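You operate a simulated robot arm through the tools that you are given. There is no shell and no other tool. Be economical: measure what you need, move in short steps, check, and stop when the job is done.

Carry out the task below with a simulated robot arm. There is one attempt and no reset: what you move stays moved.

TASK
Press the yellow button of the cream tester three times.
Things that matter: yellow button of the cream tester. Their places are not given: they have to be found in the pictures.

It is judged by the outcome, as a careful person would: the job done as asked, and still so three seconds after it is handed in. It fails if anything else is knocked over, pushed out of place, dropped, spilled or broken.

THE ROBOT
A 7-joint arm with a two-finger parallel gripper, fixed in place. Base frame: the origin is at the foot of the arm, x ahead of it, y to its left, z up. Lengths are in m, angles in degrees, forces in N, time in s.
With the tool pointing down near the work surface it reaches from about 0.22 to 0.6 m from the base axis. Its first joint turns from -66.0 to 66.0 degrees. Payload 2.6 kg.
Tool frame: the origin (TCP) lies between the finger pads and is the grasp point; the fingertips stand 0.03 m ahead of it; z points along the fingers, y is the line along which they close. The gripper opens to 0.094 m. The fingers are 0.028 m wide and 0.01 m thick; the gripper's body (0.05 by 0.096 m) begins 0.055 m behind the TCP.
Orientation is told as [roll, pitch, yaw] about the base's x, y, z axes, in that order, counted from this pose: with the fingers straight down and closing along the base's y, the tool's x points along the base's -x, its y along +y and its z along -z.

THE INTERFACE
- The arm moves only by the tool move_arm. Its argument "commands" is one flat list of numbers, 7 for each row, row after row: the shift along the base's x, y, z in m, then the turn, a rotation vector about the base's x, y, z in degrees, then the closure in counts, from 0 (fully open) to 255 (shut). In form: [x, y, z, ax, ay, az, jaw, x, y, z, ax, ay, az, jaw, ...]. A call has 1 to 10 rows; each row shifts and turns the commanded pose from where the row before left it. A row lasts 0.2 s, in which the tool goes at most 0.05 m and 8.6 degrees; a call with a longer step from one row to the next is refused whole, and so is a gripper value outside its range. A pose out of reach is approached as far as the arm can. The call stops where the force on the tool passes 40 N (or 10 N more than at its start, if that is more) or the arm is blocked; 0.2 s more then pass. The fingers move at their own pace (about 0.072 m/s each) and stop on an object; they squeeze with about 20 N. The grip force told is the motor's: it shows also when the fingers shut on nothing. Time passes only in rows, and 0.2 s behind the last, so rows that do not move let the fingers close. It gives the time, the measured TCP pose, the force on the tool (base axes), the opening and the grip force at its end, in the units of the frame above (readings bear some noise).
- Cameras (640 x 400 px; columns grow to the right, rows downward): "scene" is fixed at [-0.0055, 0.4093, 0.5783]; the picture's right is [-0.99, -0.16, 0.00], its down [-0.07, 0.46, -0.89] and it looks along [0.14, -0.88, -0.46] (base axes); focal length 335 px, centre (320, 200). "wrist" rides on the gripper at [-0.037, 0, -0.058] in the tool frame; the picture's right is [0.00, -1.00, 0.00], its down [0.97, 0.00, -0.24] and it looks along [0.24, 0.00, 0.97] (tool axes); focal length 218 px, centre (320, 200).
- camera(camera): a new picture of that camera. No time passes.
- probe_pixels(camera, pixels): for up to 12 pixels [column, row] of the newest picture of that camera ("zoom" is the newest enlarged one), the place [x, y, z] in the base frame of the surface seen there, good to about 0.002 m. No time passes.
- zoom(camera, box): a new picture of the part [left, top, right, bottom] of that camera's present view, enlarged. No time passes.
- close_job(): hands the job in; it is judged then, once.

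Work in short steps. Measure before you move; look again where a grasp or a placing could have gone wrong, and mend it. You have 60 turns and 22 pictures in all, the two below and enlarged ones among them. Open the gripper and draw the arm clear of the work before you hand the job in, unless the task says otherwise; then end with one line.

The tools are called after "Request:" as a command line: name --argument value ..., lists and objects as JSON in quotes. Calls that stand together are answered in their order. move_arm: Moves the arm, as the interface text tells. Its arguments: {"type":"object","properties":{"commands":{"type":"array","items":{"type":"number"}}},"required":["commands"]} The other tools are called the same way: camera (camera) takes a picture; probe_pixels (camera, pixels) gives the place of the surface under pixels of a picture; zoom (camera, box) takes an enlarged picture of a part of a camera's view; close_job () hands the job in.

At the start:

```text
time: 0.0
eef_pos: [0.2576, -0.3244, 0.3542]
tcp_rot: [0.0, 0.0, 0.0]
wrist_force: [-0.6, -0.9, 0.4]
gripper_width: 0.0941
finger_force: 0.0
```

scene: 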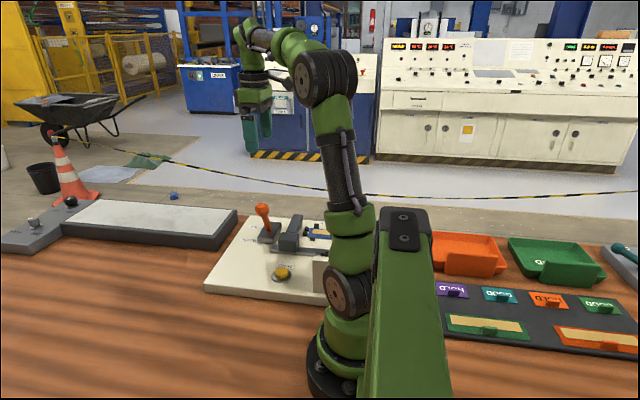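
wrist: 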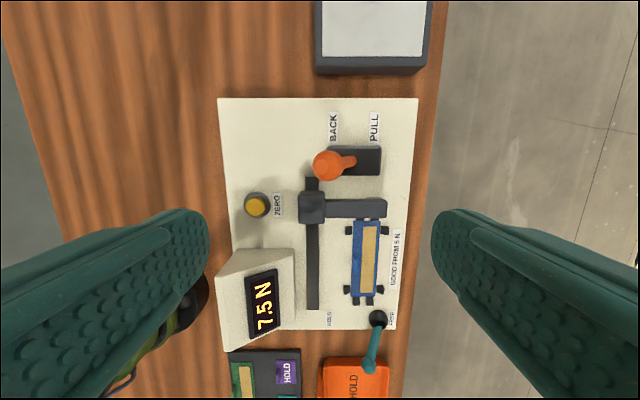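

The yellow button (ZERO) appears at wrist (257,205) and scene (282,273). I'll measure it and its surroundings.

Request:
probe_pixels --camera "wrist" --pixels '[[257, 205], [250, 200], [264, 210], [240, 225], [235, 180], [255, 275], [312, 205], [328, 165], [280, 255], [257, 195], [257, 215], [268, 205]]'

Request:
zoom --camera "wrist" --box '[210, 140, 350, 240]'

Request:
zoom --camera "scene" --box '[200, 190, 340, 310]'

```text
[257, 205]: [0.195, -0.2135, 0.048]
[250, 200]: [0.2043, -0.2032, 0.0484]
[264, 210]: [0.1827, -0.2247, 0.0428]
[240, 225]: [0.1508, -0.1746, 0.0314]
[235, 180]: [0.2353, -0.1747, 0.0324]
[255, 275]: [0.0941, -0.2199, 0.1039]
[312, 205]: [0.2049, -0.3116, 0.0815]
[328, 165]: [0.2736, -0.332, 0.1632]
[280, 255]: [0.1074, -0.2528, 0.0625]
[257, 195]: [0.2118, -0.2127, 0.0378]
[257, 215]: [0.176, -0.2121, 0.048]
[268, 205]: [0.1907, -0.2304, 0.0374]
```

```text
4.00 times, centred on (280, 190) of wrist
```

zoom: 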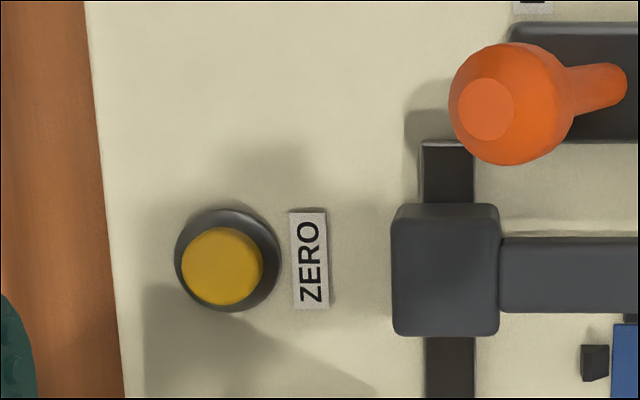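

```text
3.33 times, centred on (270, 250) of scene
```

zoom: 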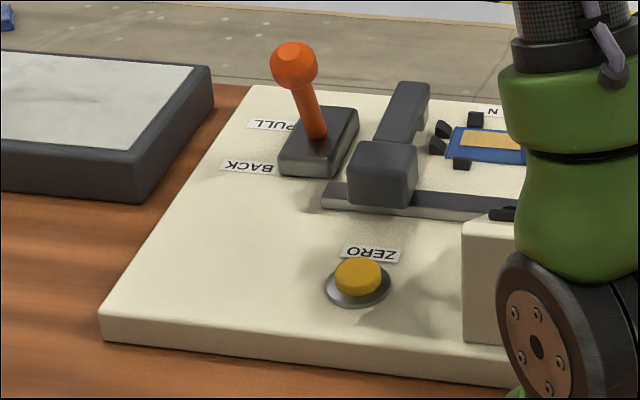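

The button cap centre is near (0.193, -0.211, 0.048), with the plate around 0.036. I'll close the fingers and move above it at height.

Request:
move_arm --commands '[-0.016, 0.028, 0, 0, 0, 0, 255, -0.016, 0.028, 0, 0, 0, 0, 255, -0.016, 0.028, 0, 0, 0, 0, 255, -0.0166, 0.029, 0, 0, 0, 0, 255, 0, 0, -0.04, 0, 0, 0, 255, 0, 0, -0.04, 0, 0, 0, 255, 0, 0, -0.04, 0, 0, 0, 255, 0, 0, -0.04, 0, 0, 0, 255, 0, 0, 0, 0, 0, 0, 255]'

Request:
camera --camera "wrist"

Request:
zoom --camera "scene" --box '[200, 150, 360, 310]'

```text
time: 2.0
eef_pos: [0.1914, -0.2098, 0.1909]
tcp_rot: [0.1, -0.1, 0.1]
wrist_force: [-1.0, -0.5, 0.2]
gripper_width: 0.0
finger_force: 19.9
```

```text
17 pictures are left
```

wrist: 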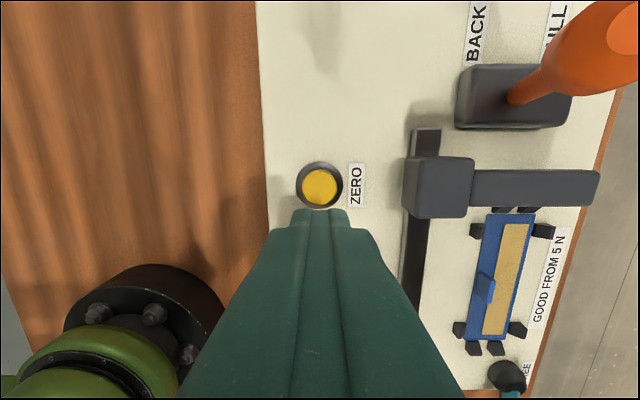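

```text
2.50 times, centred on (280, 230) of scene
```

zoom: 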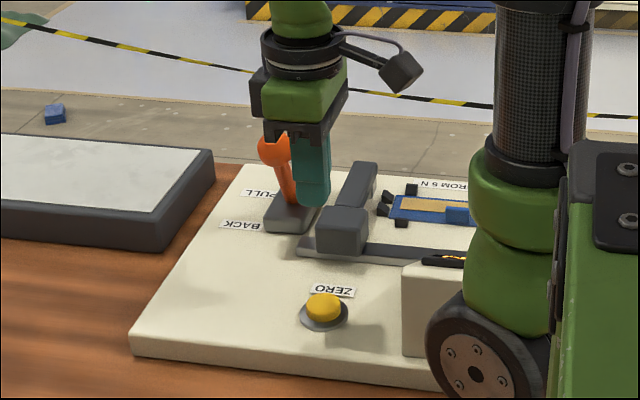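

The arm is above the button, now at wrist (319,187). I'll refine its place and check the display box.

Request:
probe_pixels --camera "wrist" --pixels '[[319, 187], [319, 174], [319, 200], [306, 187], [332, 187], [319, 165], [298, 187], [285, 150], [342, 188], [358, 150], [440, 190]]'

```text
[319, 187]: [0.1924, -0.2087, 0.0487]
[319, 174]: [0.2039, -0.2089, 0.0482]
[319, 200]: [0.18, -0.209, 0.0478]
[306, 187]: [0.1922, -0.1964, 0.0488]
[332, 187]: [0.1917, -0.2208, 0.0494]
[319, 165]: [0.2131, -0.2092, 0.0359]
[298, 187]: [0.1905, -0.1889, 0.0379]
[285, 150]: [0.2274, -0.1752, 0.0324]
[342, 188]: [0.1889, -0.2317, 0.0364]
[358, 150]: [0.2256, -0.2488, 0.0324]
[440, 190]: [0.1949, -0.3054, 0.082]
```

The button centre is (0.191, -0.209), top z 0.0485, so fingertip contact comes at TCP z of about 0.0785. I'll descend to 6 mm above it.

Request:
move_arm --commands '[0, 0, -0.03, 0, 0, 0, 255, 0, 0, -0.03, 0, 0, 0, 255, 0, 0, -0.03, 0, 0, 0, 255, 0, 0, -0.016, 0, 0, 0, 255, 0, 0, 0, 0, 0, 0, 255]'

Request:
zoom --camera "scene" --box '[200, 190, 360, 310]'

```text
time: 3.2
eef_pos: [0.1914, -0.2105, 0.088]
tcp_rot: [-0.1, -0.1, 0.1]
wrist_force: [0.2, 0.3, 0.2]
gripper_width: 0.0
finger_force: 20.2
```

```text
3.33 times, centred on (280, 250) of scene
```

zoom: 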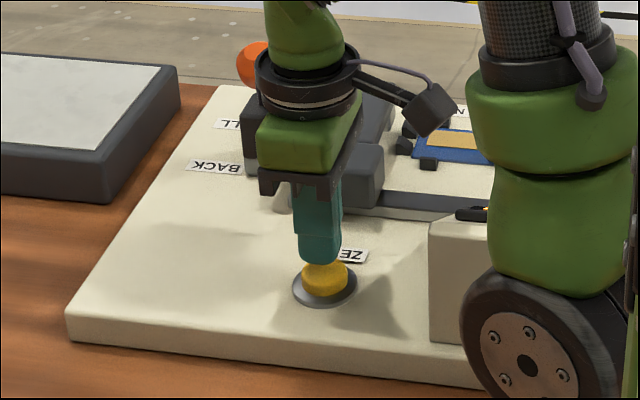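

The fingertips hover centred over the button, clear of everything else. I'll press gently in small steps to learn contact and travel.

Request:
move_arm --commands '[0, 0, -0.004, 0, 0, 0, 255, 0, 0, -0.004, 0, 0, 0, 255, 0, 0, -0.0015, 0, 0, 0, 255, 0, 0, -0.0015, 0, 0, 0, 255]'

```text
time: 4.2
eef_pos: [0.1926, -0.2094, 0.0754]
tcp_rot: [0.0, 0.0, 0.1]
wrist_force: [-0.7, -0.9, -0.2]
gripper_width: 0.0
finger_force: 20.2
```

TCP is at 0.0754 with hardly any force. I'll look at the contact.

Request:
zoom --camera "scene" --box '[240, 230, 320, 290]'

```text
6.67 times, centred on (280, 260) of scene
```

zoom: 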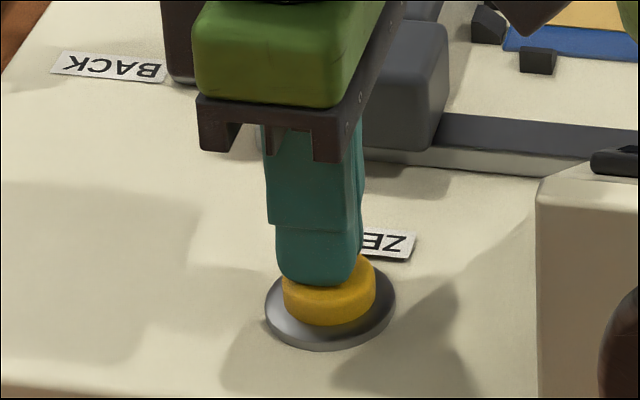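

The fingertip is at the cap's top, about touching. I'll continue down in 1 mm steps.

Request:
move_arm --commands '[0, 0, -0.001, 0, 0, 0, 255, 0, 0, -0.001, 0, 0, 0, 255]'

```text
time: 4.8
eef_pos: [0.1929, -0.2099, 0.0751]
tcp_rot: [0.0, 0.0, 0.1]
wrist_force: [0.3, 0.1, 0.9]
gripper_width: 0.0
finger_force: 20.1
```

Request:
move_arm --commands '[0, 0, -0.001, 0, 0, 0, 255, 0, 0, -0.001, 0, 0, 0, 255]'

```text
time: 5.4
eef_pos: [0.1919, -0.211, 0.0735]
tcp_rot: [0.0, -0.1, -0.1]
wrist_force: [1.5, 0.3, 2.1]
gripper_width: 0.0001
finger_force: 20.1
```

Force is now rising (2 N at 0.0735): the button spring is engaged. I'll continue.

Request:
move_arm --commands '[0, 0, -0.001, 0, 0, 0, 255, 0, 0, -0.001, 0, 0, 0, 255]'

Request:
zoom --camera "wrist" --box '[220, 120, 420, 245]'

```text
time: 6.0
eef_pos: [0.1911, -0.2116, 0.0707]
tcp_rot: [0.0, 0.0, 0.0]
wrist_force: [-1.2, 3.3, 6.5]
gripper_width: 0.0
finger_force: 20.3
```

```text
3.20 times, centred on (320, 182) of wrist
```

zoom: 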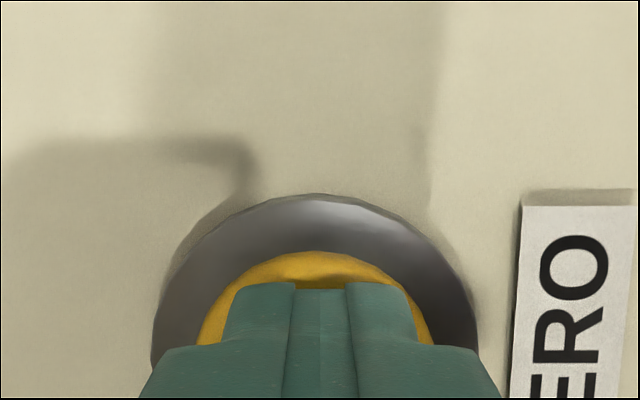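

6.5 N at 0.0707 and the cap is moving. I'll continue to find the bottom.

Request:
move_arm --commands '[0, 0, -0.001, 0, 0, 0, 255, 0, 0, -0.001, 0, 0, 0, 255]'

```text
time: 6.6
eef_pos: [0.1922, -0.2101, 0.0684]
tcp_rot: [0.1, 0.0, -0.1]
wrist_force: [-8.0, 6.2, 22.0]
gripper_width: 0.0
finger_force: 19.8
```

Force jumped to 22 N: the button is bottomed. I'll release fully, well above the cap, and check that it comes back up.

Request:
move_arm --commands '[0, 0, 0.004, 0, 0, 0, 255, 0, 0, 0.006, 0, 0, 0, 255, 0, 0, 0.008, 0, 0, 0, 255, 0, 0, 0, 0, 0, 0, 255]'

Request:
zoom --camera "scene" --box '[240, 230, 320, 290]'

Request:
camera --camera "wrist"

```text
time: 7.6
eef_pos: [0.1925, -0.2109, 0.085]
tcp_rot: [0.0, 0.1, 0.0]
wrist_force: [-0.4, -0.8, -1.1]
gripper_width: 0.0
finger_force: 20.3
```

```text
6.67 times, centred on (280, 260) of scene
```

zoom: 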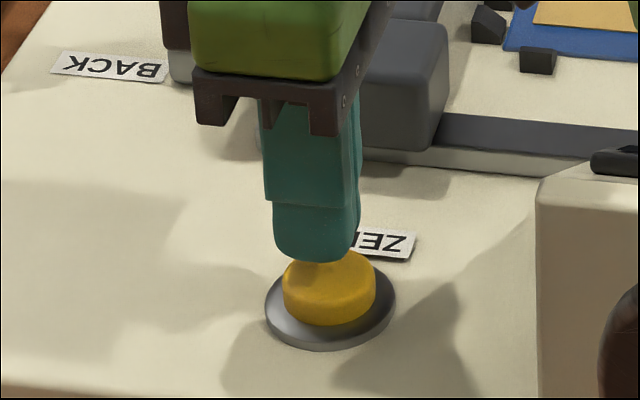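

```text
11 pictures are left
```

wrist: 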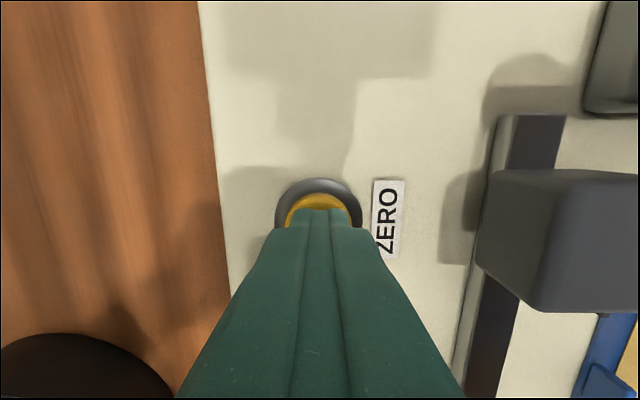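

The cap sprang back and the fingertip is clear. Second press: same path to the same depth, a short hold, then a full release.

Request:
move_arm --commands '[0, 0, -0.006, 0, 0, 0, 255, 0, 0, -0.005, 0, 0, 0, 255, 0, 0, -0.003, 0, 0, 0, 255, 0, 0, -0.002, 0, 0, 0, 255, 0, 0, -0.002, 0, 0, 0, 255, 0, 0, 0, 0, 0, 0, 255]'

```text
time: 9.0
eef_pos: [0.1931, -0.2116, 0.0696]
tcp_rot: [-0.1, -0.1, 0.0]
wrist_force: [-1.7, 2.3, 22.9]
gripper_width: 0.0
finger_force: 20.0
```

22.9 N, bottomed again. I'll release.

Request:
move_arm --commands '[0, 0, 0.004, 0, 0, 0, 255, 0, 0, 0.006, 0, 0, 0, 255, 0, 0, 0.008, 0, 0, 0, 255, 0, 0, 0, 0, 0, 0, 255]'

```text
time: 10.0
eef_pos: [0.1922, -0.2099, 0.0868]
tcp_rot: [0.0, -0.1, 0.0]
wrist_force: [0.7, 0.0, 0.3]
gripper_width: 0.0
finger_force: 20.3
```

Released, no force. Third press.

Request:
move_arm --commands '[0, 0, -0.006, 0, 0, 0, 255, 0, 0, -0.005, 0, 0, 0, 255, 0, 0, -0.003, 0, 0, 0, 255, 0, 0, -0.002, 0, 0, 0, 255, 0, 0, -0.002, 0, 0, 0, 255, 0, 0, 0, 0, 0, 0, 255]'

```text
time: 11.4
eef_pos: [0.1921, -0.211, 0.0677]
tcp_rot: [-0.1, 0.0, -0.1]
wrist_force: [-8.9, 1.3, 22.3]
gripper_width: 0.0001
finger_force: 20.1
```

Third press bottomed (22.3 N). I'll release and rise straight up.

Request:
move_arm --commands '[0, 0, 0.005, 0, 0, 0, 255, 0, 0, 0.015, 0, 0, 0, 255, 0, 0, 0.04, 0, 0, 0, 255, 0, 0, 0.04, 0, 0, 0, 255, 0, 0, 0.04, 0, 0, 0, 255, 0, 0, 0.04, 0, 0, 0, 255, 0, 0, 0.04, 0, 0, 0, 255, 0, 0, 0.04, 0, 0, 0, 255]'

```text
time: 13.2
eef_pos: [0.1906, -0.2095, 0.3267]
tcp_rot: [0.0, 0.1, 0.0]
wrist_force: [-0.3, 0.0, -0.5]
gripper_width: 0.0
finger_force: 20.0
```

The arm is clear above. I'll go back to the starting place, open the gripper and look at the display.

Request:
move_arm --commands '[0.016, -0.028, 0.007, 0, 0, 0, 0, 0.016, -0.028, 0.007, 0, 0, 0, 0, 0.016, -0.028, 0.007, 0, 0, 0, 0, 0.0166, -0.029, 0.006, 0, 0, 0, 0, 0, 0, 0, 0, 0, 0, 0]'

Request:
camera --camera "wrist"

Request:
camera --camera "scene"

```text
time: 14.4
eef_pos: [0.2552, -0.3246, 0.3541]
tcp_rot: [-0.1, -0.1, 0.1]
wrist_force: [-0.3, -0.1, -0.7]
gripper_width: 0.094
finger_force: 0.0
```

```text
10 pictures are left
```

wrist: 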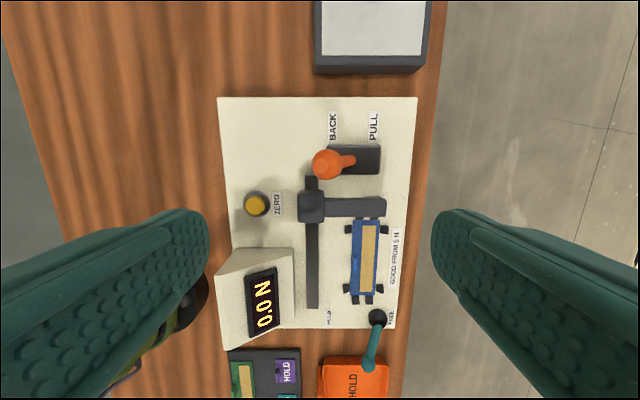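

```text
9 pictures are left
```

scene: 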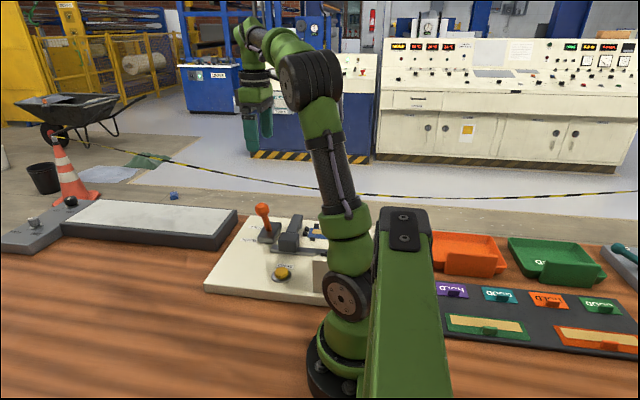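

The display went from 7.5 N to 0.0 N, so the presses registered. Nothing else has moved, and the arm is clear with the gripper open, so I'm handing it in.

Request:
close_job

```text
The job is handed in.
```

I pressed the cream tester's yellow ZERO button three times, each time down to its stop (about 22 N) with a full release after; the display now reads 0.0 N and nothing else was disturbed.
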